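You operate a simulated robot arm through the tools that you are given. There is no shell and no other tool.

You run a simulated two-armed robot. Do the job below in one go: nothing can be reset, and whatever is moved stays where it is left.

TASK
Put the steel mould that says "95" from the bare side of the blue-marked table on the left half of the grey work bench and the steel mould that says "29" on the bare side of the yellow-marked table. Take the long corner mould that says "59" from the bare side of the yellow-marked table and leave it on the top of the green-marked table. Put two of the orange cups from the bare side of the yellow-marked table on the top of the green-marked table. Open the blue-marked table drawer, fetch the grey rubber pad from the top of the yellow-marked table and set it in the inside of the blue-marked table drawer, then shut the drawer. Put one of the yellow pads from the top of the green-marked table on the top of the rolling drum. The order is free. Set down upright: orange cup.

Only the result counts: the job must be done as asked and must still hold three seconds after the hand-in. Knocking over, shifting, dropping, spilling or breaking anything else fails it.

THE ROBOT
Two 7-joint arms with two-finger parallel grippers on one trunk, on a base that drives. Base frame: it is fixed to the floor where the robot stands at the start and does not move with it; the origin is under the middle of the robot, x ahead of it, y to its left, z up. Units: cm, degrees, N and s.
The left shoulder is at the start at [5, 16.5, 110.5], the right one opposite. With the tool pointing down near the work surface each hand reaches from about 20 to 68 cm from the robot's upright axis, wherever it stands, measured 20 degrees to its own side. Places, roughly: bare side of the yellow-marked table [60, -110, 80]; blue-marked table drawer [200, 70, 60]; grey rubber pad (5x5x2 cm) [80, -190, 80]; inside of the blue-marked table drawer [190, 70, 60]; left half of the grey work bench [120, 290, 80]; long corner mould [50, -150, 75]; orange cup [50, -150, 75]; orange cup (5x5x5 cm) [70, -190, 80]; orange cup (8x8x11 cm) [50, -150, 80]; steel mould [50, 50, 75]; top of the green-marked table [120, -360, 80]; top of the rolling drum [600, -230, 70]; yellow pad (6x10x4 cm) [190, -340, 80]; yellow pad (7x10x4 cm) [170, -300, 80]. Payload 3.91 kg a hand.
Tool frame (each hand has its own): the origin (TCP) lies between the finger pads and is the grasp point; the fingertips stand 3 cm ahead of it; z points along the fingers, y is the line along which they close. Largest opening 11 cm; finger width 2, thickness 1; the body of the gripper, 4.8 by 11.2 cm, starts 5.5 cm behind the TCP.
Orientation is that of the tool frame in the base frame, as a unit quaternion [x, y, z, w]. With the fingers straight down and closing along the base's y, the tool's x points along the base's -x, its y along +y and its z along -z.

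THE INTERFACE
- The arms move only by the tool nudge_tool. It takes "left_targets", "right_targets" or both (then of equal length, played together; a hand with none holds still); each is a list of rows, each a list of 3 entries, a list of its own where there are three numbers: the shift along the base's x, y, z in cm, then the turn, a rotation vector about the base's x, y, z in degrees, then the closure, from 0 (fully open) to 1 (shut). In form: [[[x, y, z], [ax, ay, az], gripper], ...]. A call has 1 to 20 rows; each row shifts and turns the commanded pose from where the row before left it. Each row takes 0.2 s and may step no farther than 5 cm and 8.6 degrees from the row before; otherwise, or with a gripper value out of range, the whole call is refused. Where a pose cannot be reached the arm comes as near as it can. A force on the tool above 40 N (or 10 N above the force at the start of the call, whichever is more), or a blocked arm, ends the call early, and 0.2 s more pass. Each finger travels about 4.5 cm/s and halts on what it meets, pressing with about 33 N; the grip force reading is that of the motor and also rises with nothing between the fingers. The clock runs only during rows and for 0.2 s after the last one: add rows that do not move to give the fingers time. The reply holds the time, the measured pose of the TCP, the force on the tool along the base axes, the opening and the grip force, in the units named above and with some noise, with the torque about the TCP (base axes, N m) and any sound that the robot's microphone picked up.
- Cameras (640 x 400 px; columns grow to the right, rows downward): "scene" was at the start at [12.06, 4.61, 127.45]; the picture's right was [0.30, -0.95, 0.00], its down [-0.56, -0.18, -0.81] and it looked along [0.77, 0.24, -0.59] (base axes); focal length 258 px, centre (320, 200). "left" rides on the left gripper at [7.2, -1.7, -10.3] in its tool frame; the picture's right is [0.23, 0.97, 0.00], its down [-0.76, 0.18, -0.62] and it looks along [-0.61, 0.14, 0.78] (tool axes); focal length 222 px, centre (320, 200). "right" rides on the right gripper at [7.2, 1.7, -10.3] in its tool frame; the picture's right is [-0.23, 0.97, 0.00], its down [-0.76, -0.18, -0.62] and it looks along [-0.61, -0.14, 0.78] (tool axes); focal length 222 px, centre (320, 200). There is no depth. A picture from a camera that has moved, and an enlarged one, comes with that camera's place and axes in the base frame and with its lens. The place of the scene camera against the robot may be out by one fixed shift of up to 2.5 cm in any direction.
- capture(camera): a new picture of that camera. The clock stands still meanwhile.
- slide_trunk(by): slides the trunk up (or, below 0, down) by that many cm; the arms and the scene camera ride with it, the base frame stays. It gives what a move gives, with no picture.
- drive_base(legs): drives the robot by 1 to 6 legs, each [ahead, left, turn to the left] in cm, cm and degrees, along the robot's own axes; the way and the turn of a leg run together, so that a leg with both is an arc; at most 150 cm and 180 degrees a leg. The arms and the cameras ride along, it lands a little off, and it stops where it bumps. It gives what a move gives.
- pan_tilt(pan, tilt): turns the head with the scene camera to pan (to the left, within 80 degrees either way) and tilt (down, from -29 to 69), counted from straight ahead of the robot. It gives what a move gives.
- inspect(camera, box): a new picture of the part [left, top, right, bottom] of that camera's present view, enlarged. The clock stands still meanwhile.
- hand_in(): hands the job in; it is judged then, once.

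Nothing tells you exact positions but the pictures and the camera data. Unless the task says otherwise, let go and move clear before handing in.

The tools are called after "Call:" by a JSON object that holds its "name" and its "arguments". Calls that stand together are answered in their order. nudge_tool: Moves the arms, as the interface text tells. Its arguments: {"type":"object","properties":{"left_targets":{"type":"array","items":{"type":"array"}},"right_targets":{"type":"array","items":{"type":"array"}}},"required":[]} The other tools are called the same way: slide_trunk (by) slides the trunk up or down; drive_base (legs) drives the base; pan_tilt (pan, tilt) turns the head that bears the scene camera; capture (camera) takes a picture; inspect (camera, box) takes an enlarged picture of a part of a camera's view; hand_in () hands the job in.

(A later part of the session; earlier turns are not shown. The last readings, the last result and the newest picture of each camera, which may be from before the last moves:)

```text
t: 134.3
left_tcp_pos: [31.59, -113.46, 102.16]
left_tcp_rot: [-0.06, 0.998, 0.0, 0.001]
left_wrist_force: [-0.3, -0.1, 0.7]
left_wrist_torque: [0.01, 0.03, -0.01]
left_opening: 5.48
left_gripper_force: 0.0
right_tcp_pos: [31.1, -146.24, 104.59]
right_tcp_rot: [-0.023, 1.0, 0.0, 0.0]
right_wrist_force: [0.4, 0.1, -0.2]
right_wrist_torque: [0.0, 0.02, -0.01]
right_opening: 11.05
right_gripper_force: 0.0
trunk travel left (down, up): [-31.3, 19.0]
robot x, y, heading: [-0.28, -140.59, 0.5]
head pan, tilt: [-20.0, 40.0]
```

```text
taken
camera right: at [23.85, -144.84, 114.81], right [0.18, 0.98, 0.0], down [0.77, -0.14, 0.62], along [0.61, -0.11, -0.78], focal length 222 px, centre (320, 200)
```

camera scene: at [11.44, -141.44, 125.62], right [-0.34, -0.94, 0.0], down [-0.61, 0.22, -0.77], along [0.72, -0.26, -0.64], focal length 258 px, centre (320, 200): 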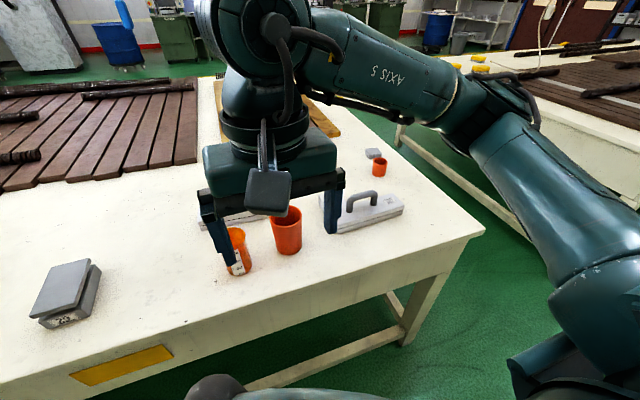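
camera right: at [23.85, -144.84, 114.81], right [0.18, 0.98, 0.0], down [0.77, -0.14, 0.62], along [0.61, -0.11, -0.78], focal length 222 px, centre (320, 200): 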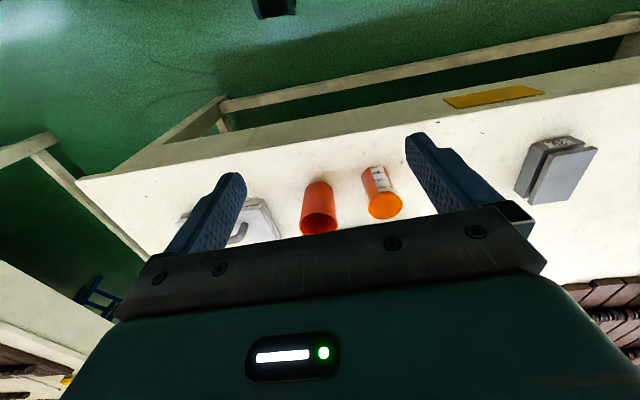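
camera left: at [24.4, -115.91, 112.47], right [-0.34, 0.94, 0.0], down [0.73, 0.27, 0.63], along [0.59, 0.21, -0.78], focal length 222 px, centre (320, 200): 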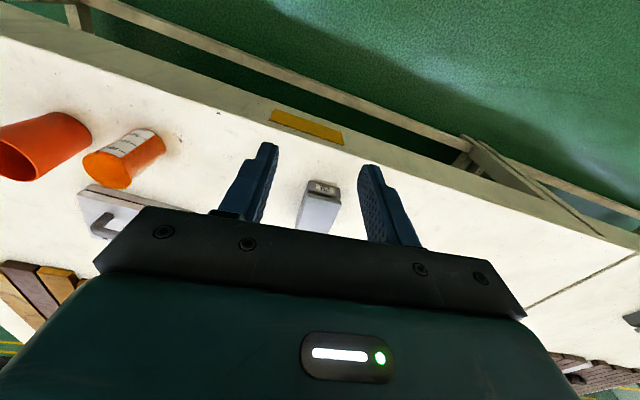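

Two corner moulds, two larger orange cups (one with a label), and further off a small orange cup and the grey pad. I'll zoom to read the labels.

Call:
{"name": "inspect", "arguments": {"camera": "scene", "box": [320, 130, 480, 250]}}

Call:
{"name": "inspect", "arguments": {"camera": "left", "box": [0, 90, 220, 260]}}

Call:
{"name": "inspect", "arguments": {"camera": "right", "box": [170, 140, 430, 290]}}

Call:
{"name": "inspect", "arguments": {"camera": "scene", "box": [180, 180, 340, 290]}}

```text
3.33 times, centred on (400, 190) of scene
camera zoom: at [11.44, -141.44, 125.62], right [-0.34, -0.94, 0.0], down [-0.61, 0.22, -0.77], along [0.72, -0.26, -0.64], focal length 862 px, centre (53, 233)
```

zoom: 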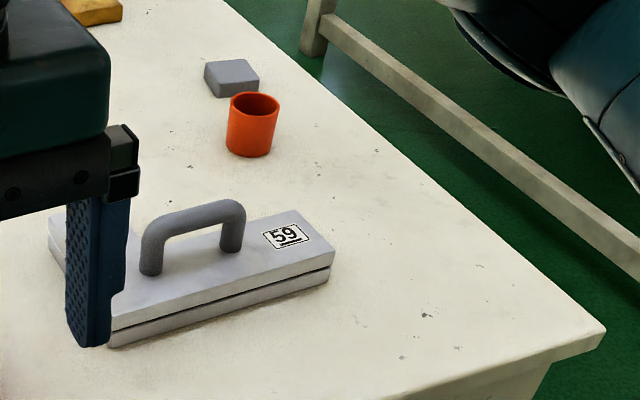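

```text
2.35 times, centred on (110, 175) of left
camera zoom: at [24.4, -115.91, 112.47], right [-0.34, 0.94, 0.0], down [0.73, 0.27, 0.63], along [0.59, 0.21, -0.78], focal length 523 px, centre (814, 259)
```

zoom: 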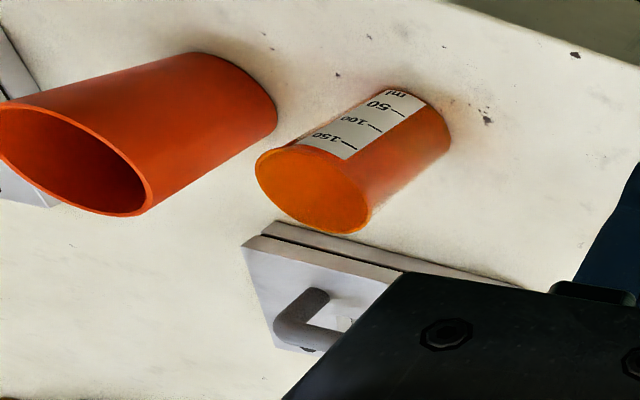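

```text
2.46 times, centred on (300, 215) of right
camera zoom: at [23.85, -144.84, 114.81], right [0.18, 0.98, 0.0], down [0.77, -0.14, 0.62], along [0.61, -0.11, -0.78], focal length 547 px, centre (369, 163)
```

zoom: 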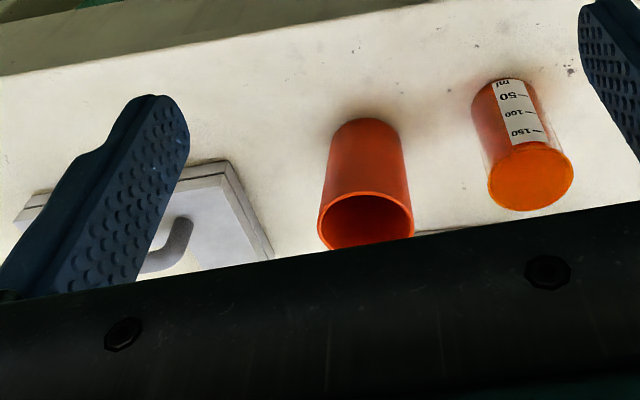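

```text
3.64 times, centred on (260, 235) of scene
camera zoom: at [11.44, -141.44, 125.62], right [-0.34, -0.94, 0.0], down [-0.61, 0.22, -0.77], along [0.72, -0.26, -0.64], focal length 940 px, centre (538, 73)
```

zoom: 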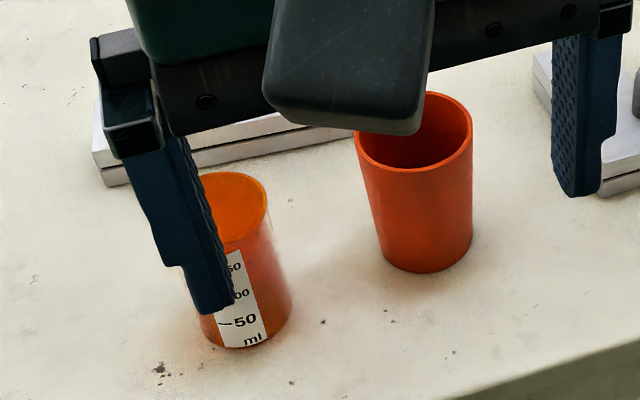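

The labelled vessel is a see-through beaker filled with orange liquid, so I leave it alone; the two plain orange cups are the tall one near (51, -150) and the small one near (72, -187). Corner mould 59 is the one nearest the table's right end, around (55, -172). I'll stand at y≈-156 for a good view of both.

Call:
{"name": "drive_base", "arguments": {"legs": [[0, -15, 0], [6, 0, -0.2]]}}

Call:
{"name": "nudge_tool", "arguments": {"left_targets": [[[0, -3, 1], [0, 0, 0], 0], [[0, -3, 1], [0, 0, 0], 0], [[0, -3, 1], [0, 0, 0], 0], [[0, -3, 1], [0, 0, 0], 0], [[0, 0, 0], [0, 0, 0], 0]], "right_targets": [[[0, -2.5, 0], [0, 0, 8], 0], [[0, -2.5, 0], [0, 0, 8], 0], [[0, -2.5, 0], [0, 0, 8], 0], [[0, -2.5, 0], [0, 0, 8], 0], [[0, 0, 0], [0, 0, 8], 0]]}}

Call:
{"name": "capture", "arguments": {"camera": "left"}}

Call:
{"name": "capture", "arguments": {"camera": "right"}}

Call:
{"name": "capture", "arguments": {"camera": "scene"}}

```text
t: 136.9
left_tcp_pos: [37.73, -128.41, 102.16]
left_tcp_rot: [-0.058, 0.998, 0.0, 0.001]
left_wrist_force: [-0.3, -0.5, 0.3]
left_wrist_torque: [0.01, 0.05, -0.01]
left_opening: 5.5
left_gripper_force: 0.0
right_tcp_pos: [37.19, -161.23, 104.52]
right_tcp_rot: [-0.023, 1.0, 0.0, -0.001]
right_wrist_force: [0.3, 0.8, -0.9]
right_wrist_torque: [-0.01, 0.03, -0.01]
right_opening: 11.0
right_gripper_force: 0.0
trunk travel left (down, up): [-31.3, 19.0]
robot x, y, heading: [5.68, -155.8, 0.3]
head pan, tilt: [-20.0, 40.0]
```

```text
t: 138.1
left_tcp_pos: [37.52, -140.45, 106.25]
left_tcp_rot: [-0.057, 0.998, -0.001, 0.001]
left_wrist_force: [-0.5, 0.6, 0.3]
left_wrist_torque: [-0.04, 0.02, 0.02]
left_opening: 11.0
left_gripper_force: 0.1
right_tcp_pos: [37.03, -171.2, 104.52]
right_tcp_rot: [-0.365, 0.931, 0.0, -0.001]
right_wrist_force: [-0.6, -0.1, -0.7]
right_wrist_torque: [0.01, -0.02, 0.02]
right_opening: 10.98
right_gripper_force: 0.0
trunk travel left (down, up): [-31.3, 19.0]
robot x, y, heading: [5.71, -155.74, 0.1]
head pan, tilt: [-20.0, 40.0]
```

```text
taken
camera left: at [30.45, -142.82, 116.46], right [-0.34, 0.94, 0.0], down [0.73, 0.26, 0.63], along [0.59, 0.21, -0.78], focal length 222 px, centre (320, 200)
```

left: 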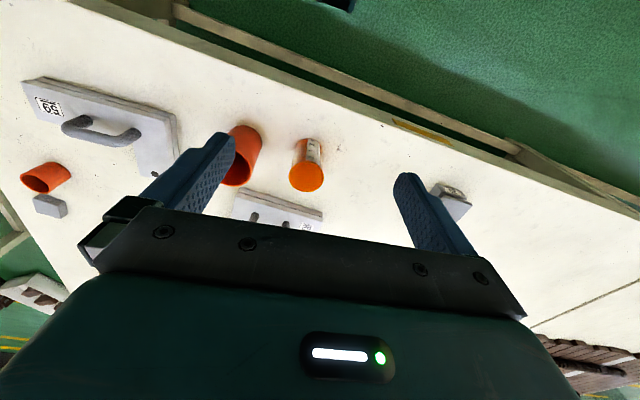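

```text
taken
camera right: at [30.71, -174.86, 114.74], right [-0.49, 0.87, 0.0], down [0.68, 0.39, 0.62], along [0.54, 0.31, -0.78], focal length 222 px, centre (320, 200)
```

right: 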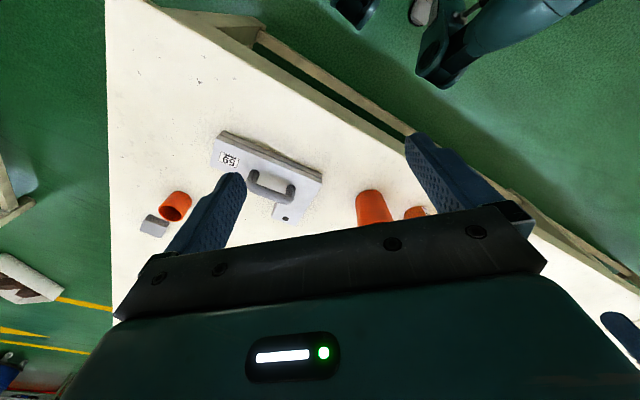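

```text
taken
camera scene: at [17.46, -156.35, 125.62], right [-0.34, -0.94, 0.0], down [-0.6, 0.22, -0.77], along [0.72, -0.26, -0.64], focal length 258 px, centre (320, 200)
```

scene: 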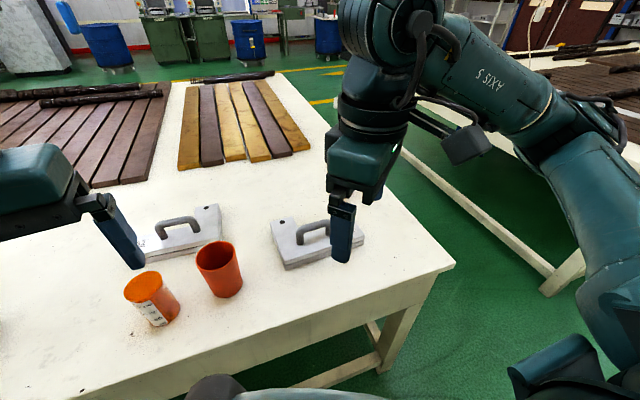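

Call:
{"name": "inspect", "arguments": {"camera": "right", "box": [130, 110, 350, 250]}}

Call:
{"name": "inspect", "arguments": {"camera": "left", "box": [0, 60, 220, 230]}}

Call:
{"name": "inspect", "arguments": {"camera": "scene", "box": [250, 180, 390, 290]}}

Call:
{"name": "inspect", "arguments": {"camera": "scene", "box": [110, 190, 270, 340]}}

```text
2.86 times, centred on (240, 180) of right
camera zoom: at [30.71, -174.86, 114.74], right [-0.49, 0.87, 0.0], down [0.68, 0.39, 0.62], along [0.54, 0.31, -0.78], focal length 635 px, centre (549, 257)
```

zoom: 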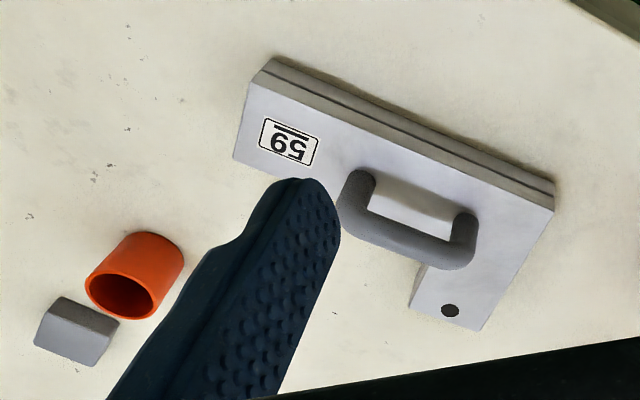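

```text
2.35 times, centred on (110, 145) of left
camera zoom: at [30.45, -142.82, 116.46], right [-0.34, 0.94, 0.0], down [0.73, 0.26, 0.63], along [0.59, 0.21, -0.78], focal length 523 px, centre (814, 329)
```

zoom: 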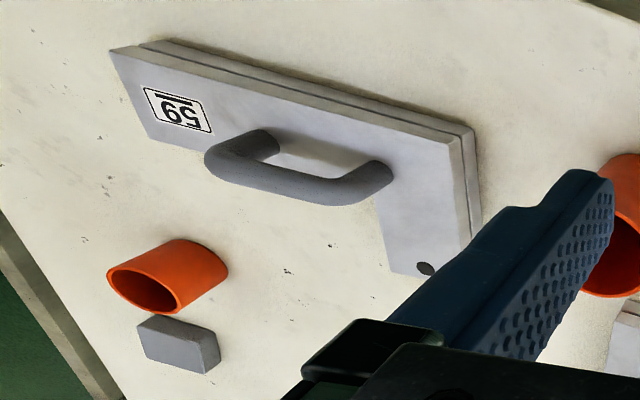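

```text
3.64 times, centred on (320, 235) of scene
camera zoom: at [17.46, -156.35, 125.62], right [-0.34, -0.94, 0.0], down [-0.6, 0.22, -0.77], along [0.72, -0.26, -0.64], focal length 940 px, centre (320, 73)
```

zoom: 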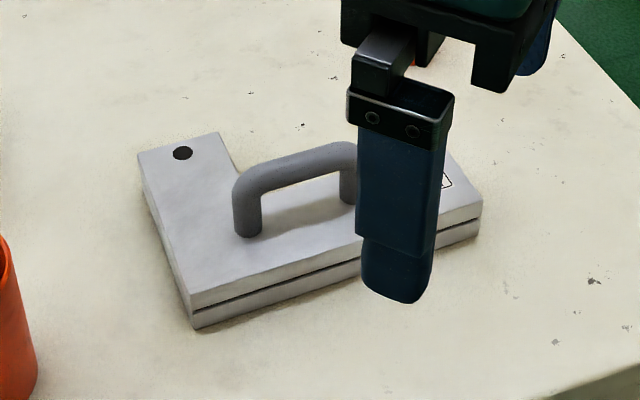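

```text
2.67 times, centred on (190, 265) of scene
camera zoom: at [17.46, -156.35, 125.62], right [-0.34, -0.94, 0.0], down [-0.6, 0.22, -0.77], along [0.72, -0.26, -0.64], focal length 689 px, centre (667, 27)
```

zoom: 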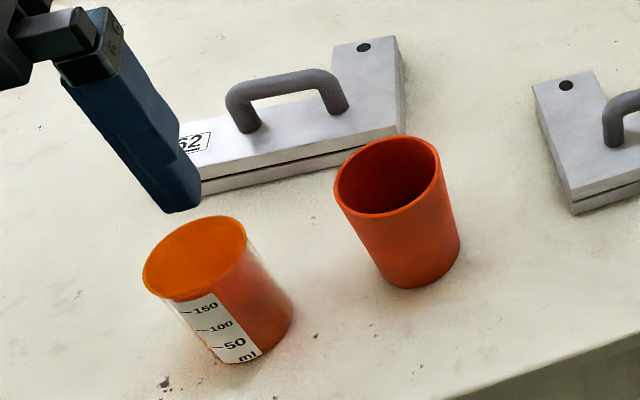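

Corner mould 59 is L-shaped with a carrying handle; its bar is around (55.8, -170.9, 83.2), running along y. I'll bring the right hand over that handle (turned to close across the bar) and the left hand above the tall cup at an angle that keeps clear of the beaker.

Call:
{"name": "nudge_tool", "arguments": {"left_targets": [[[2, -1.336, 0], [0, 0, -6.64], 0], [[2, -1.336, 0], [0, 0, -6.64], 0], [[2, -1.336, 0], [0, 0, -6.64], 0], [[2, -1.336, 0], [0, 0, -6.64], 0], [[2, -1.336, 0], [0, 0, -6.64], 0], [[2, -1.336, 0], [0, 0, -6.64], 0], [[2, -1.336, 0], [0, 0, -6.64], 0], [[0, 0, 0], [0, 0, 0], 0]], "right_targets": [[[2.69, 0.04, -0.64], [0, 0, 7.16], 0], [[2.69, 0.04, -0.64], [0, 0, 7.16], 0], [[2.69, 0.04, -0.64], [0, 0, 7.16], 0], [[2.69, 0.04, -0.64], [0, 0, 7.16], 0], [[2.69, 0.04, -0.64], [0, 0, 7.16], 0], [[2.69, 0.04, -0.64], [0, 0, 7.16], 0], [[2.69, 0.04, -0.64], [0, 0, 7.16], 0], [[0, 0, 0], [0, 0, 0], 0]]}}

Call:
{"name": "capture", "arguments": {"camera": "left"}}

Call:
{"name": "capture", "arguments": {"camera": "right"}}

Call:
{"name": "capture", "arguments": {"camera": "scene"}}

```text
t: 139.9
left_tcp_pos: [47.38, -144.35, 106.4]
left_tcp_rot: [0.258, 0.966, -0.002, 0.002]
left_wrist_force: [-0.7, 0.2, 0.7]
left_wrist_torque: [0.01, 0.0, 0.01]
left_opening: 10.99
left_gripper_force: 0.1
left hand out of reach, approached as far as the arm can: row 4, 5, 6, 7
right_tcp_pos: [42.96, -169.4, 102.1]
right_tcp_rot: [-0.594, 0.804, -0.002, 0.001]
right_wrist_force: [0.0, 0.2, -0.2]
right_wrist_torque: [0.0, -0.02, 0.03]
right_opening: 10.99
right_gripper_force: 0.1
right hand out of reach, approached as far as the arm can: row 4, 5, 6, 7
trunk travel left (down, up): [-31.3, 19.0]
robot x, y, heading: [5.75, -155.6, -0.0]
head pan, tilt: [-20.0, 40.0]
```

```text
taken
camera left: at [40.17, -142.14, 116.61], right [0.29, 0.96, 0.0], down [0.75, -0.22, 0.63], along [0.6, -0.18, -0.78], focal length 222 px, centre (320, 200)
```

left: 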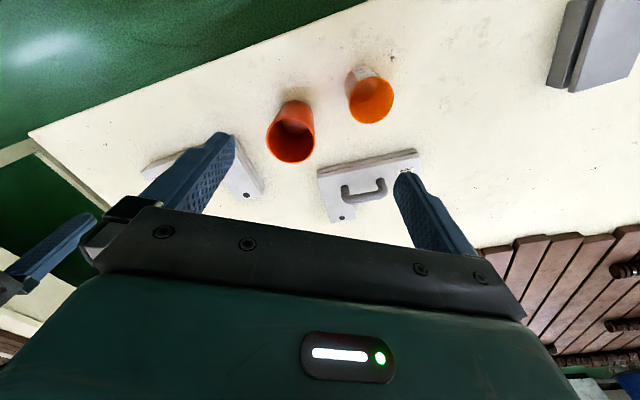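

```text
taken
camera right: at [39.32, -175.75, 112.23], right [-0.86, 0.5, 0.0], down [0.39, 0.68, 0.62], along [0.32, 0.54, -0.78], focal length 222 px, centre (320, 200)
```

right: 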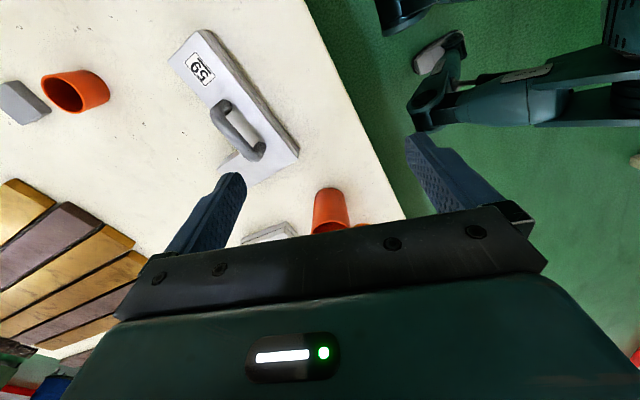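

```text
taken
camera scene: at [17.46, -156.37, 125.62], right [-0.34, -0.94, 0.0], down [-0.6, 0.22, -0.77], along [0.72, -0.26, -0.64], focal length 258 px, centre (320, 200)
```

scene: 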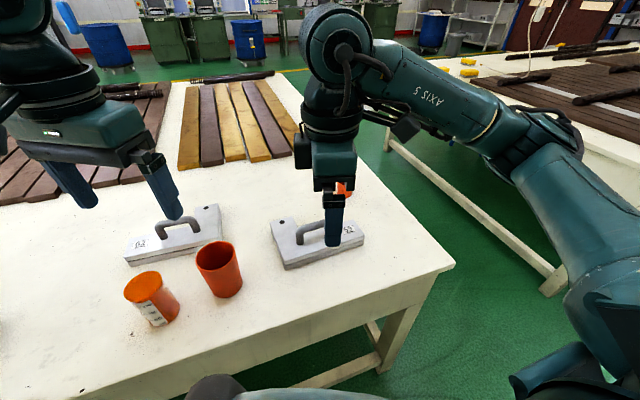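

Both wrists hit a turning limit in those directions. I'll try turning them the other way round.

Call:
{"name": "nudge_tool", "arguments": {"left_targets": [[[0, 0, 0], [0, 0, 4], 0], [[0, 0, 0], [0, 0, 4], 0], [[0, 0, 0], [0, 0, 4], 0], [[0, 0, 0], [0, 0, 4], 0], [[0, 0, 0], [0, 0, 4], 0], [[0, 0, 0], [0, 0, 4], 0], [[0, 0, 0], [0, 0, 4], 0], [[0, 0, 0], [0, 0, 4], 0], [[0, 0, 0], [0, 0, 4], 0], [[0, 0, 0], [0, 0, 4], 0], [[0, 0, 0], [0, 0, 4], 0], [[0, 0, 0], [0, 0, 4], 0], [[0, 0, 0], [0, 0, 4], 0], [[0, 0, 0], [0, 0, 4], 0], [[0, 0, 0], [0, 0, 4], 0], [[0, 0, 0], [0, 0, 4], 0], [[0, 0, 0], [0, 0, 4], 0], [[0, 0, 0], [0, 0, 4], 0], [[0, 0, 0], [0, 0, 4], 0], [[0, 0, 0], [0, 0, 0], 0]], "right_targets": [[[0, -0.5, 0], [0, 0, -8.4], 0], [[0, -0.5, 0], [0, 0, -8.4], 0], [[0, -0.5, 0], [0, 0, -8.4], 0], [[0, -0.5, 0], [0, 0, -8.4], 0], [[0, 0, 0], [0, 0, -8.4], 0], [[0, 0, 0], [0, 0, -8.4], 0], [[0, 0, 0], [0, 0, -8.4], 0], [[0, 0, 0], [0, 0, -8.4], 0], [[0, 0, 0], [0, 0, -8.4], 0], [[0, 0, 0], [0, 0, -8.4], 0], [[0, 0, 0], [0, 0, -8.4], 0], [[0, 0, 0], [0, 0, -8.4], 0], [[0, 0, 0], [0, 0, -8.4], 0], [[0, 0, 0], [0, 0, -8.4], 0], [[0, 0, 0], [0, 0, -8.4], 0], [[0, 0, 0], [0, 0, -8.4], 0], [[0, 0, 0], [0, 0, -8.4], 0], [[0, 0, 0], [0, 0, -8.4], 0], [[0, 0, 0], [0, 0, -8.4], 0], [[0, 0, 0], [0, 0, 0], 0]]}}

Call:
{"name": "capture", "arguments": {"camera": "scene"}}

```text
t: 144.1
left_tcp_pos: [47.76, -143.6, 108.35]
left_tcp_rot: [-0.394, 0.919, 0.0, 0.003]
left_wrist_force: [0.0, -0.2, -0.1]
left_wrist_torque: [0.02, -0.03, 0.0]
left_opening: 11.02
left_gripper_force: 0.0
left hand out of reach, approached as far as the arm can: row 16
right_tcp_pos: [43.01, -171.31, 102.0]
right_tcp_rot: [0.688, 0.725, -0.001, -0.002]
right_wrist_force: [0.9, -0.9, 0.2]
right_wrist_torque: [0.0, -0.06, -0.03]
right_opening: 11.02
right_gripper_force: 0.0
trunk travel left (down, up): [-31.3, 19.0]
robot x, y, heading: [5.86, -155.14, -0.1]
head pan, tilt: [-20.0, 40.0]
```

```text
taken
camera scene: at [17.47, -156.37, 125.62], right [-0.34, -0.94, 0.0], down [-0.6, 0.22, -0.77], along [0.72, -0.26, -0.64], focal length 258 px, centre (320, 200)
```

scene: 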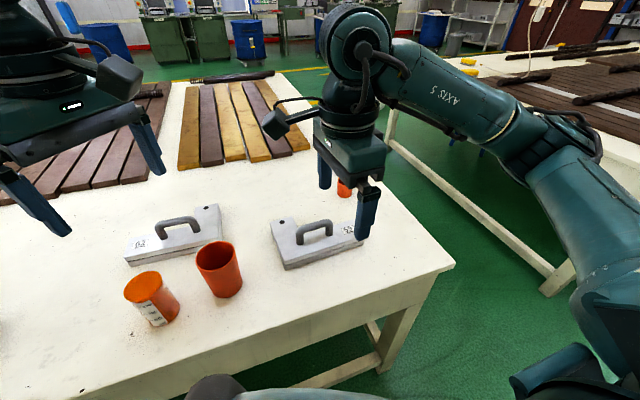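

The right hand turns fine that way (yaw -87°). I'll move it over the handle.

Call:
{"name": "nudge_tool", "arguments": {"right_targets": [[[3.2, 0.1, -0.5], [0, 0, 0], 0], [[3.2, 0.1, -0.5], [0, 0, 0], 0], [[3.2, 0.1, -0.5], [0, 0, 0], 0], [[3.2, 0.1, -0.5], [0, 0, 0], 0], [[0, 0, -3], [0, 0, 0], 0], [[0, 0, 0], [0, 0, 0], 0]]}}

Call:
{"name": "capture", "arguments": {"camera": "right"}}

Call:
{"name": "capture", "arguments": {"camera": "left"}}

```text
t: 145.5
left_tcp_pos: [47.89, -143.39, 108.27]
left_tcp_rot: [-0.393, 0.92, 0.0, 0.003]
left_wrist_force: [-0.2, -0.4, 0.2]
left_wrist_torque: [-0.04, -0.02, -0.03]
left_opening: 10.99
left_gripper_force: 0.0
right_tcp_pos: [55.93, -170.84, 97.03]
right_tcp_rot: [0.687, 0.727, -0.001, -0.001]
right_wrist_force: [0.5, -0.2, -0.2]
right_wrist_torque: [0.03, 0.01, 0.01]
right_opening: 11.0
right_gripper_force: 0.1
trunk travel left (down, up): [-31.3, 19.0]
robot x, y, heading: [5.84, -155.45, 0.2]
head pan, tilt: [-20.0, 40.0]
```

```text
taken
camera right: at [57.28, -163.61, 107.27], right [0.99, -0.17, 0.0], down [-0.13, -0.77, 0.62], along [-0.11, -0.61, -0.78], focal length 222 px, centre (320, 200)
```

right: 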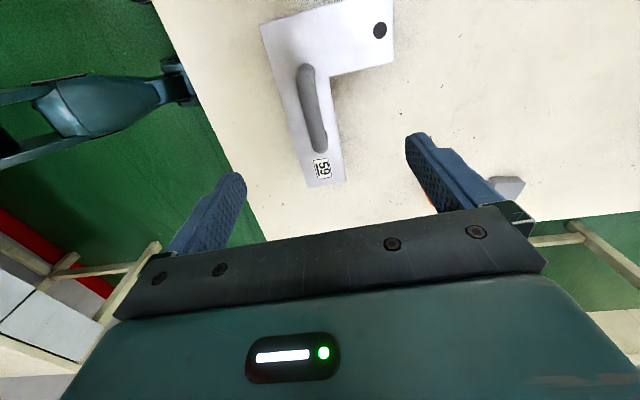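

```text
taken
camera left: at [43.94, -149.91, 118.42], right [-0.86, 0.51, 0.0], down [0.4, 0.67, 0.63], along [0.32, 0.54, -0.78], focal length 222 px, centre (320, 200)
```

left: 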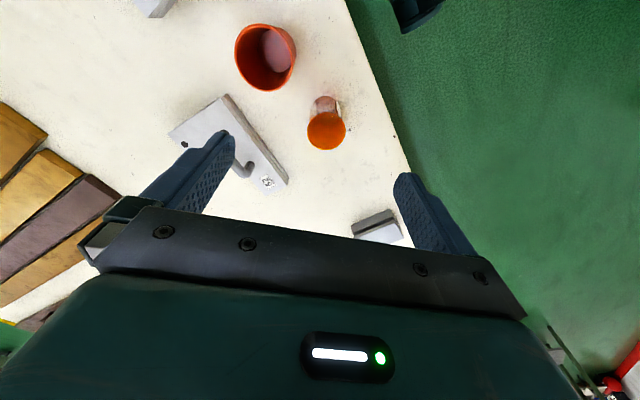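

Call:
{"name": "inspect", "arguments": {"camera": "right", "box": [250, 0, 410, 200]}}

```text
2.00 times, centred on (330, 100) of right
camera zoom: at [57.28, -163.61, 107.27], right [0.99, -0.17, 0.0], down [-0.13, -0.77, 0.62], along [-0.11, -0.61, -0.78], focal length 444 px, centre (300, 400)
```

zoom: 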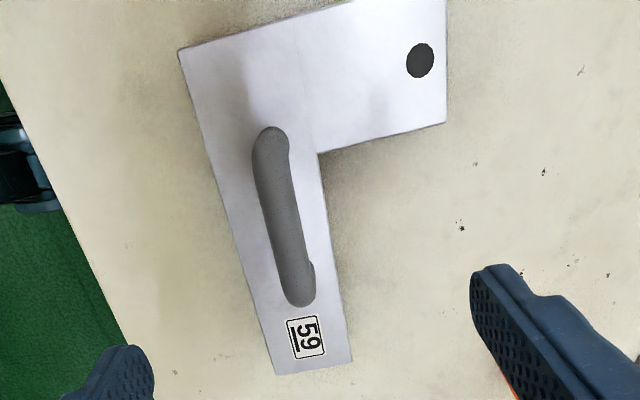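

The bar is centred at x≈55.1, y≈-170.5. I'll correct by under a centimetre, lower to z≈83.9 and close on the handle.

Call:
{"name": "nudge_tool", "arguments": {"right_targets": [[[-0.8, 0.3, 0], [0, 0, 0], 0], [[0, 0, -3.3], [0, 0, 0], 0], [[0, 0, -3.3], [0, 0, 0], 0], [[0, 0, -3.3], [0, 0, 0], 0], [[0, 0, -3.2], [0, 0, 0], 0], [[0, 0, 0], [0, 0, 0], 0]]}}

Call:
{"name": "inspect", "arguments": {"camera": "right", "box": [150, 0, 490, 210]}}

Call:
{"name": "inspect", "arguments": {"camera": "scene", "box": [230, 150, 420, 290]}}

```text
t: 146.9
left_tcp_pos: [47.85, -143.52, 108.22]
left_tcp_rot: [-0.393, 0.92, -0.001, 0.003]
left_wrist_force: [-0.9, -0.1, 0.5]
left_wrist_torque: [-0.02, -0.03, -0.01]
left_opening: 11.0
left_gripper_force: 0.1
right_tcp_pos: [55.07, -170.59, 83.72]
right_tcp_rot: [0.687, 0.727, 0.0, -0.002]
right_wrist_force: [-0.2, -0.5, -0.2]
right_wrist_torque: [-0.01, -0.01, 0.01]
right_opening: 11.01
right_gripper_force: 0.0
trunk travel left (down, up): [-31.3, 19.0]
robot x, y, heading: [5.56, -155.51, -0.0]
head pan, tilt: [-20.0, 40.0]
```

```text
1.88 times, centred on (320, 105) of right
camera zoom: at [56.36, -163.42, 94.05], right [0.99, -0.17, 0.0], down [-0.13, -0.77, 0.62], along [-0.11, -0.61, -0.78], focal length 418 px, centre (320, 379)
```

zoom: 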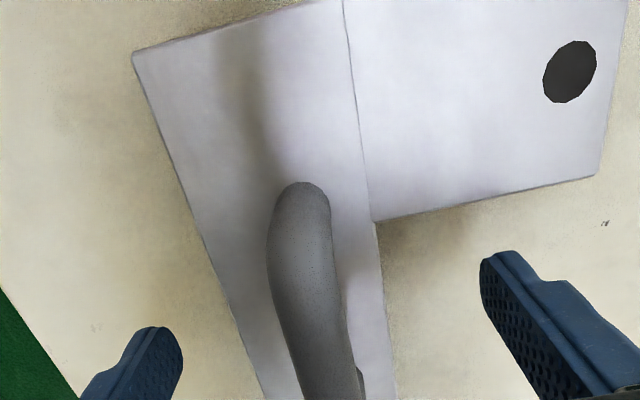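

```text
2.86 times, centred on (325, 220) of scene
camera zoom: at [17.46, -156.37, 125.62], right [-0.34, -0.94, 0.0], down [-0.6, 0.22, -0.77], along [0.72, -0.26, -0.64], focal length 739 px, centre (306, 143)
```

zoom: 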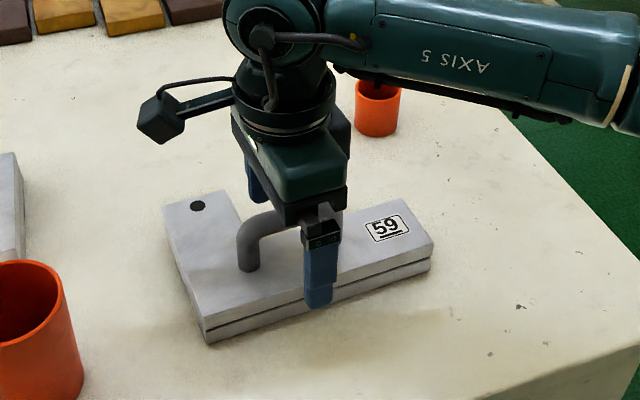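

Call:
{"name": "nudge_tool", "arguments": {"right_targets": [[[0, 0, 0], [0, 0, 0], 1], [[0, 0, 0], [0, 0, 0], 1], [[0, 0, 0], [0, 0, 0], 1], [[0, 0, 0], [0, 0, 0], 1], [[0, 0, 0], [0, 0, 0], 1], [[0, 0, 0], [0, 0, 0], 1], [[0, 0, 0], [0, 0, 0], 1], [[0, 0, 0], [0, 0, 0], 1]]}}

Call:
{"name": "nudge_tool", "arguments": {"right_targets": [[[0, 0, 1], [0, 0, 0], 1], [[0, 0, 1], [0, 0, 0], 1], [[0, 0, 0], [0, 0, 0], 1]]}}

Call:
{"name": "capture", "arguments": {"camera": "scene"}}

```text
t: 148.7
left_tcp_pos: [47.83, -143.63, 108.25]
left_tcp_rot: [-0.392, 0.92, -0.001, 0.003]
left_wrist_force: [-0.7, -1.2, 0.5]
left_wrist_torque: [0.01, 0.02, 0.0]
left_opening: 11.0
left_gripper_force: 0.1
right_tcp_pos: [55.1, -170.68, 83.77]
right_tcp_rot: [0.687, 0.727, 0.0, -0.002]
right_wrist_force: [0.8, 0.5, 1.0]
right_wrist_torque: [0.07, 0.01, -0.25]
right_opening: 1.75
right_gripper_force: 32.9
trunk travel left (down, up): [-31.3, 19.0]
robot x, y, heading: [5.67, -155.34, -0.2]
head pan, tilt: [-20.0, 40.0]
```

```text
t: 149.5
left_tcp_pos: [47.89, -143.57, 108.18]
left_tcp_rot: [-0.393, 0.92, -0.001, 0.003]
left_wrist_force: [-0.4, 0.5, 0.1]
left_wrist_torque: [0.0, 0.05, 0.02]
left_opening: 11.01
left_gripper_force: 0.0
right_tcp_pos: [55.08, -170.66, 85.86]
right_tcp_rot: [0.687, 0.727, -0.001, -0.003]
right_wrist_force: [-0.7, 0.5, -5.0]
right_wrist_torque: [0.03, 0.05, 0.04]
right_opening: 1.75
right_gripper_force: 32.5
trunk travel left (down, up): [-31.3, 19.0]
robot x, y, heading: [5.8, -155.79, 0.2]
head pan, tilt: [-20.0, 40.0]
```

```text
taken
camera scene: at [17.51, -156.38, 125.61], right [-0.34, -0.94, 0.0], down [-0.6, 0.22, -0.77], along [0.72, -0.26, -0.64], focal length 258 px, centre (320, 200)
```

scene: 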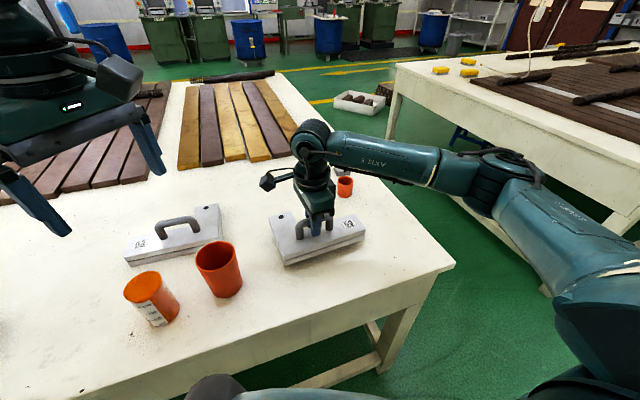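

The corner mould 59 hangs securely from the handle (about 0.5 kg). I'll raise it, then shift the base right so the tall cup falls into the left hand's comfortable zone.

Call:
{"name": "nudge_tool", "arguments": {"right_targets": [[[0, 0, 4], [0, 0, 0], 1], [[0, 0, 4], [0, 0, 0], 1], [[0, 0, 4], [0, 0, 0], 1], [[0, 0, 4], [0, 0, 0], 1], [[-3, 0, 2], [0, 0, 0], 1], [[-3, 0, 0], [0, 0, 0], 1], [[0, 0, 0], [0, 0, 0], 1]]}}

Call:
{"name": "drive_base", "arguments": {"legs": [[0, -17, 0]]}}

Call:
{"name": "capture", "arguments": {"camera": "left"}}

Call:
{"name": "capture", "arguments": {"camera": "scene"}}

```text
t: 151.1
left_tcp_pos: [47.92, -143.51, 108.18]
left_tcp_rot: [-0.392, 0.92, -0.001, 0.004]
left_wrist_force: [-0.4, 0.3, -0.1]
left_wrist_torque: [0.0, 0.0, 0.0]
left_opening: 10.99
left_gripper_force: 0.1
right_tcp_pos: [49.02, -170.71, 103.82]
right_tcp_rot: [0.687, 0.726, -0.002, -0.003]
right_wrist_force: [0.0, 0.4, -5.0]
right_wrist_torque: [-0.06, 0.05, 0.02]
right_opening: 1.72
right_gripper_force: 32.9
trunk travel left (down, up): [-31.3, 19.0]
robot x, y, heading: [5.82, -155.5, 0.2]
head pan, tilt: [-20.0, 40.0]
```

```text
t: 153.2
left_tcp_pos: [47.83, -160.59, 108.19]
left_tcp_rot: [-0.391, 0.92, 0.0, 0.004]
left_wrist_force: [-1.1, -0.4, -0.9]
left_wrist_torque: [0.0, 0.03, -0.02]
left_opening: 11.01
left_gripper_force: 0.1
right_tcp_pos: [48.95, -187.76, 103.81]
right_tcp_rot: [0.687, 0.726, -0.001, -0.003]
right_wrist_force: [-0.1, -0.6, -4.9]
right_wrist_torque: [-0.01, 0.06, -0.03]
right_opening: 1.74
right_gripper_force: 33.1
trunk travel left (down, up): [-31.3, 19.0]
robot x, y, heading: [5.49, -172.34, -0.1]
head pan, tilt: [-20.0, 40.0]
```

```text
taken
camera left: at [43.99, -166.93, 118.41], right [-0.86, 0.51, 0.0], down [0.4, 0.67, 0.63], along [0.32, 0.54, -0.78], focal length 222 px, centre (320, 200)
```

left: 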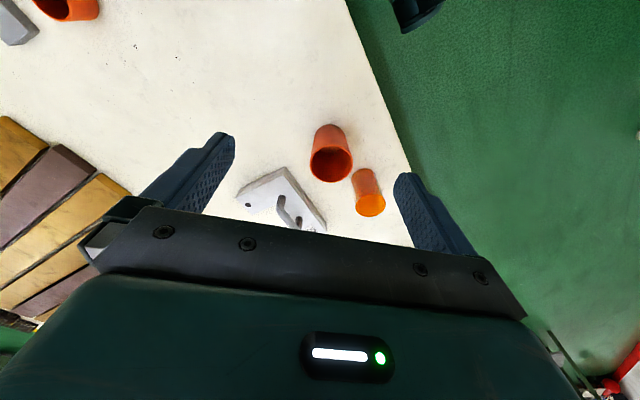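

```text
taken
camera scene: at [17.5, -173.35, 125.61], right [-0.34, -0.94, 0.0], down [-0.6, 0.22, -0.77], along [0.72, -0.26, -0.64], focal length 258 px, centre (320, 200)
```

scene: 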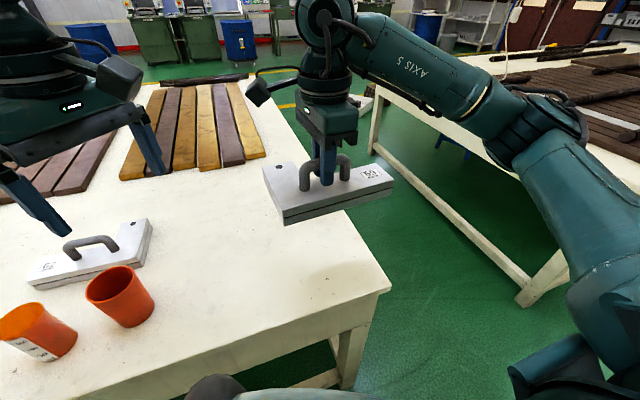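

Call:
{"name": "inspect", "arguments": {"camera": "left", "box": [280, 110, 420, 230]}}

```text
3.33 times, centred on (350, 170) of left
camera zoom: at [43.99, -166.93, 118.41], right [-0.86, 0.51, 0.0], down [0.4, 0.67, 0.63], along [0.32, 0.54, -0.78], focal length 740 px, centre (220, 300)
```

zoom: 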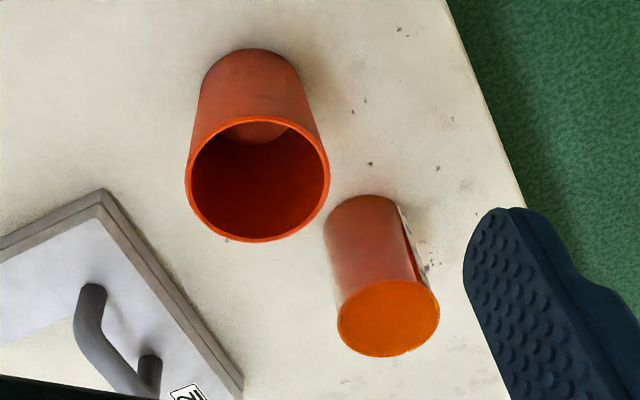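

The tall cup is centred at about (51.4, -150.8), roughly 7 cm at the rim. I'll bring the left hand above it and check the alignment.

Call:
{"name": "nudge_tool", "arguments": {"left_targets": [[[1.2, 3.27, 0], [0, 0, 0], 0], [[1.2, 3.27, 0], [0, 0, 0], 0], [[1.2, 3.27, 0], [0, 0, 0], 0], [[0, 0, -4], [0, 0, 0], 0], [[0, 0, -4], [0, 0, 0], 0], [[0, 0, 0], [0, 0, 0], 0]]}}

Call:
{"name": "capture", "arguments": {"camera": "left"}}

Call:
{"name": "capture", "arguments": {"camera": "scene"}}

```text
t: 154.6
left_tcp_pos: [51.57, -150.82, 100.24]
left_tcp_rot: [-0.391, 0.92, 0.0, 0.003]
left_wrist_force: [0.4, 0.1, -0.1]
left_wrist_torque: [-0.02, -0.04, 0.01]
left_opening: 10.99
left_gripper_force: 0.1
right_tcp_pos: [48.94, -187.64, 103.91]
right_tcp_rot: [0.687, 0.727, -0.002, -0.002]
right_wrist_force: [-0.1, -0.4, -4.8]
right_wrist_torque: [-0.02, 0.03, 0.0]
right_opening: 1.77
right_gripper_force: 32.7
trunk travel left (down, up): [-31.3, 19.0]
robot x, y, heading: [5.77, -172.22, 0.1]
head pan, tilt: [-20.0, 40.0]
```

```text
taken
camera left: at [47.63, -157.17, 110.41], right [-0.86, 0.51, 0.0], down [0.4, 0.67, 0.63], along [0.32, 0.54, -0.78], focal length 222 px, centre (320, 200)
```

left: 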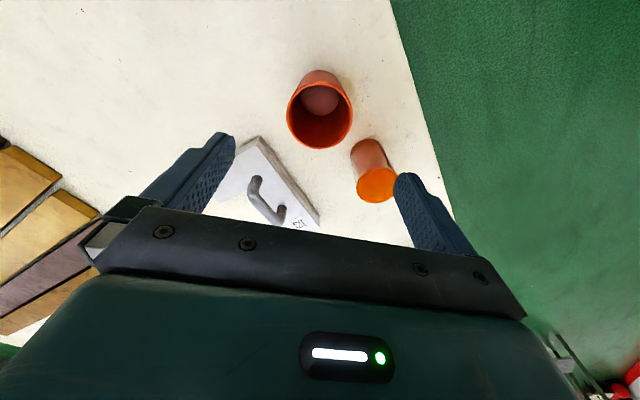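

```text
taken
camera scene: at [17.49, -173.32, 125.62], right [-0.34, -0.94, 0.0], down [-0.6, 0.22, -0.77], along [0.72, -0.26, -0.64], focal length 258 px, centre (320, 200)
```

scene: 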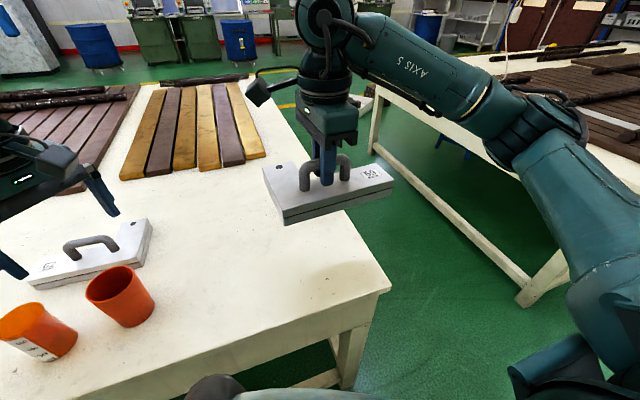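

The cup rim is exactly centred under the left hand. Lowering and closing gently.

Call:
{"name": "nudge_tool", "arguments": {"left_targets": [[[0, 0, -3.4], [0, 0, 0], 0], [[0, 0, -3.4], [0, 0, 0], 0], [[0, 0, -3.4], [0, 0, 0], 0], [[0, 0, -3.4], [0, 0, 0], 0], [[0, 0, -3.2], [0, 0, 0], 0], [[0, 0, 0], [0, 0, 0], 0]]}}

Call:
{"name": "capture", "arguments": {"camera": "left"}}

Call:
{"name": "inspect", "arguments": {"camera": "scene", "box": [0, 200, 220, 370]}}

```text
t: 156.0
left_tcp_pos: [51.49, -150.89, 83.21]
left_tcp_rot: [-0.391, 0.92, -0.001, 0.003]
left_wrist_force: [-0.3, -0.3, -0.8]
left_wrist_torque: [0.04, -0.01, 0.0]
left_opening: 11.02
left_gripper_force: 0.1
right_tcp_pos: [49.05, -187.56, 103.85]
right_tcp_rot: [0.687, 0.727, -0.001, -0.002]
right_wrist_force: [0.3, 1.3, -5.7]
right_wrist_torque: [-0.03, -0.01, 0.01]
right_opening: 1.76
right_gripper_force: 32.9
trunk travel left (down, up): [-31.3, 19.0]
robot x, y, heading: [5.99, -172.31, -0.0]
head pan, tilt: [-20.0, 40.0]
```

```text
taken
camera left: at [47.58, -157.21, 93.46], right [-0.86, 0.51, 0.0], down [0.4, 0.67, 0.63], along [0.32, 0.54, -0.78], focal length 222 px, centre (320, 200)
```

left: 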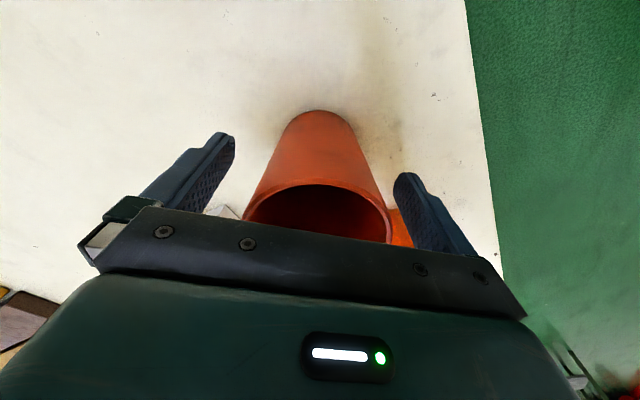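

```text
2.35 times, centred on (110, 285) of scene
camera zoom: at [17.49, -173.33, 125.62], right [-0.34, -0.94, 0.0], down [-0.6, 0.22, -0.77], along [0.72, -0.26, -0.64], focal length 608 px, centre (814, 0)
```

zoom: 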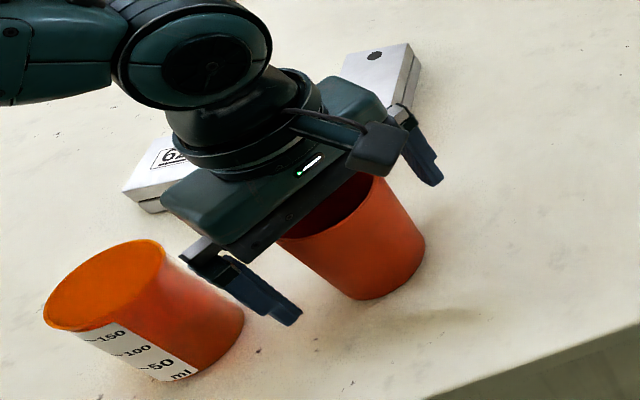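

Call:
{"name": "nudge_tool", "arguments": {"left_targets": [[[0, 0, 0], [0, 0, 0], 0.3], [[0, 0, 0], [0, 0, 0], 0.5], [[0, 0, 0], [0, 0, 0], 1], [[0, 0, 0], [0, 0, 0], 1], [[0, 0, 0], [0, 0, 0], 1], [[0, 0, 0], [0, 0, 0], 1]]}}

Call:
{"name": "nudge_tool", "arguments": {"left_targets": [[[0, 0, 2], [0, 0, 0], 1], [[0, 0, 3], [0, 0, 0], 1], [[0, 0, 4], [0, 0, 0], 1], [[0, 0, 4], [0, 0, 0], 1], [[0, 0, 4], [0, 0, 0], 1], [[0, 0, 3], [0, 0, 0], 1], [[0, 0, 0], [0, 0, 0], 1]]}}

Call:
{"name": "capture", "arguments": {"camera": "left"}}

Call:
{"name": "capture", "arguments": {"camera": "scene"}}

```text
t: 157.4
left_tcp_pos: [51.57, -150.75, 83.35]
left_tcp_rot: [-0.392, 0.92, 0.0, 0.004]
left_wrist_force: [0.7, 1.2, 1.2]
left_wrist_torque: [0.0, -0.05, 0.01]
left_opening: 6.85
left_gripper_force: 33.2
right_tcp_pos: [48.94, -187.61, 103.78]
right_tcp_rot: [0.687, 0.726, -0.001, -0.003]
right_wrist_force: [0.3, 0.1, -5.4]
right_wrist_torque: [-0.01, 0.05, 0.0]
right_opening: 1.74
right_gripper_force: 32.6
trunk travel left (down, up): [-31.3, 19.0]
robot x, y, heading: [5.64, -172.66, 0.0]
head pan, tilt: [-20.0, 40.0]
```

```text
t: 159.0
left_tcp_pos: [51.47, -150.84, 103.4]
left_tcp_rot: [-0.391, 0.92, 0.0, 0.003]
left_wrist_force: [-0.4, 0.2, -0.8]
left_wrist_torque: [0.0, 0.02, -0.01]
left_opening: 6.85
left_gripper_force: 32.8
right_tcp_pos: [48.99, -187.63, 103.84]
right_tcp_rot: [0.688, 0.726, -0.002, -0.002]
right_wrist_force: [-0.3, 0.0, -4.8]
right_wrist_torque: [-0.02, 0.03, -0.02]
right_opening: 1.72
right_gripper_force: 33.0
trunk travel left (down, up): [-31.3, 19.0]
robot x, y, heading: [5.84, -172.77, 0.1]
head pan, tilt: [-20.0, 40.0]
```

```text
taken
camera left: at [47.64, -157.14, 113.65], right [-0.86, 0.51, 0.0], down [0.4, 0.67, 0.63], along [0.32, 0.54, -0.78], focal length 222 px, centre (320, 200)
```

left: 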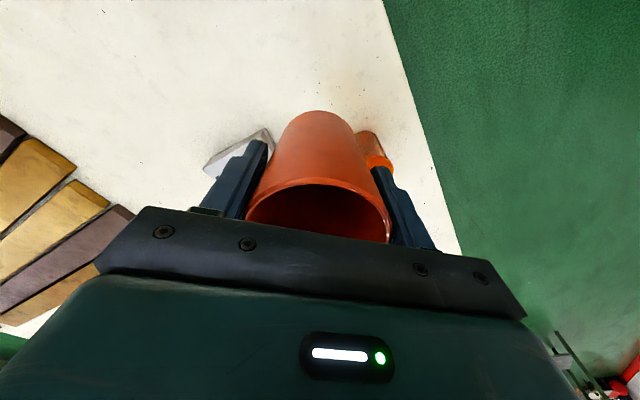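

```text
taken
camera scene: at [17.51, -173.32, 125.61], right [-0.34, -0.94, 0.0], down [-0.6, 0.22, -0.77], along [0.72, -0.26, -0.64], focal length 258 px, centre (320, 200)
```

scene: 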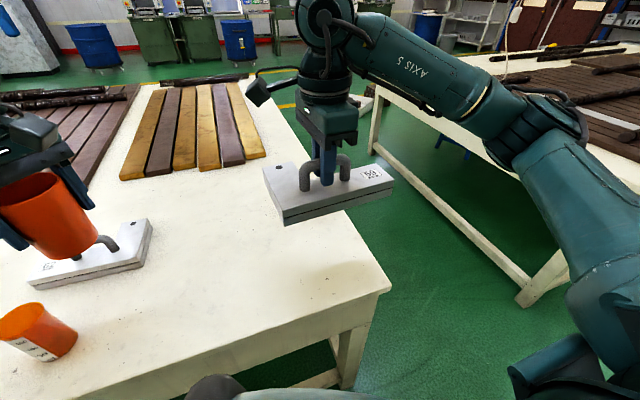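

Cup and corner mould are both in hand. I'll draw them in, back away and look at the green-marked table.

Call:
{"name": "nudge_tool", "arguments": {"left_targets": [[[-3.5, 0, 0.5], [0, 0, 0], 1], [[-3.5, 0, 0.5], [0, 0, 0], 1], [[-3.5, 0, 0], [0, 0, 0], 1], [[0, 0, 0], [0, 0, 0], 1]], "right_targets": [[[-3.5, 0, 0.5], [0, 0, 0], 1], [[-3.5, 0, 0.5], [0, 0, 0], 1], [[-3.5, 0, 0], [0, 0, 0], 1], [[0, 0, 0], [0, 0, 0], 1]]}}

Call:
{"name": "drive_base", "arguments": {"legs": [[-12, 0, 0]]}}

Call:
{"name": "pan_tilt", "arguments": {"pan": -60, "tilt": 25}}

Call:
{"name": "capture", "arguments": {"camera": "scene"}}

```text
t: 160.0
left_tcp_pos: [41.03, -150.78, 104.41]
left_tcp_rot: [-0.392, 0.92, 0.0, 0.003]
left_wrist_force: [-0.2, 0.5, -0.2]
left_wrist_torque: [-0.02, 0.03, -0.02]
left_opening: 6.85
left_gripper_force: 33.2
right_tcp_pos: [38.44, -187.72, 104.9]
right_tcp_rot: [0.688, 0.726, -0.001, -0.003]
right_wrist_force: [0.2, 0.2, -4.5]
right_wrist_torque: [0.01, 0.06, -0.05]
right_opening: 1.74
right_gripper_force: 33.2
trunk travel left (down, up): [-31.3, 19.0]
robot x, y, heading: [5.67, -172.6, -0.2]
head pan, tilt: [-20.0, 40.0]
```

```text
t: 161.2
left_tcp_pos: [29.03, -150.76, 104.35]
left_tcp_rot: [-0.392, 0.92, 0.0, 0.004]
left_wrist_force: [-0.1, -0.1, 0.2]
left_wrist_torque: [-0.04, 0.0, -0.04]
left_opening: 6.85
left_gripper_force: 33.0
right_tcp_pos: [26.57, -187.65, 104.92]
right_tcp_rot: [0.687, 0.727, -0.001, -0.002]
right_wrist_force: [-0.3, -0.2, -5.7]
right_wrist_torque: [-0.02, 0.02, 0.01]
right_opening: 1.75
right_gripper_force: 32.4
trunk travel left (down, up): [-31.3, 19.0]
robot x, y, heading: [-6.32, -172.36, 0.0]
head pan, tilt: [-20.0, 40.0]
```

```text
t: 162.3
left_tcp_pos: [29.01, -150.8, 104.36]
left_tcp_rot: [-0.392, 0.92, 0.0, 0.003]
left_wrist_force: [-0.8, -0.7, 0.3]
left_wrist_torque: [0.03, 0.0, -0.01]
left_opening: 6.83
left_gripper_force: 33.0
right_tcp_pos: [26.43, -187.56, 104.91]
right_tcp_rot: [0.687, 0.726, -0.001, -0.003]
right_wrist_force: [0.4, 0.8, -4.6]
right_wrist_torque: [-0.01, 0.07, 0.0]
right_opening: 1.73
right_gripper_force: 32.6
trunk travel left (down, up): [-31.3, 19.0]
robot x, y, heading: [-6.29, -172.37, -0.2]
head pan, tilt: [-60.0, 25.0]
```

```text
taken
camera scene: at [2.16, -178.38, 127.94], right [-0.87, -0.5, 0.0], down [-0.21, 0.37, -0.91], along [0.45, -0.78, -0.42], focal length 258 px, centre (320, 200)
```

scene: 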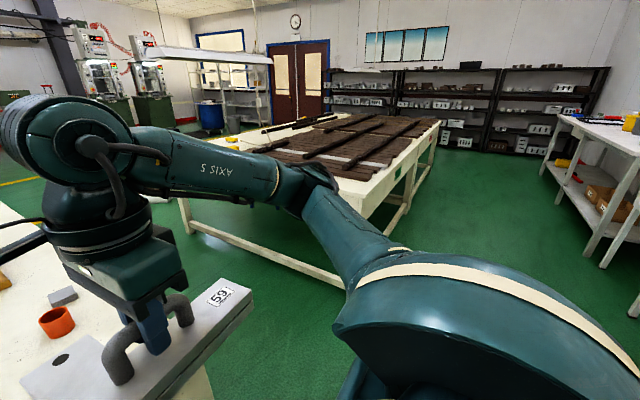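

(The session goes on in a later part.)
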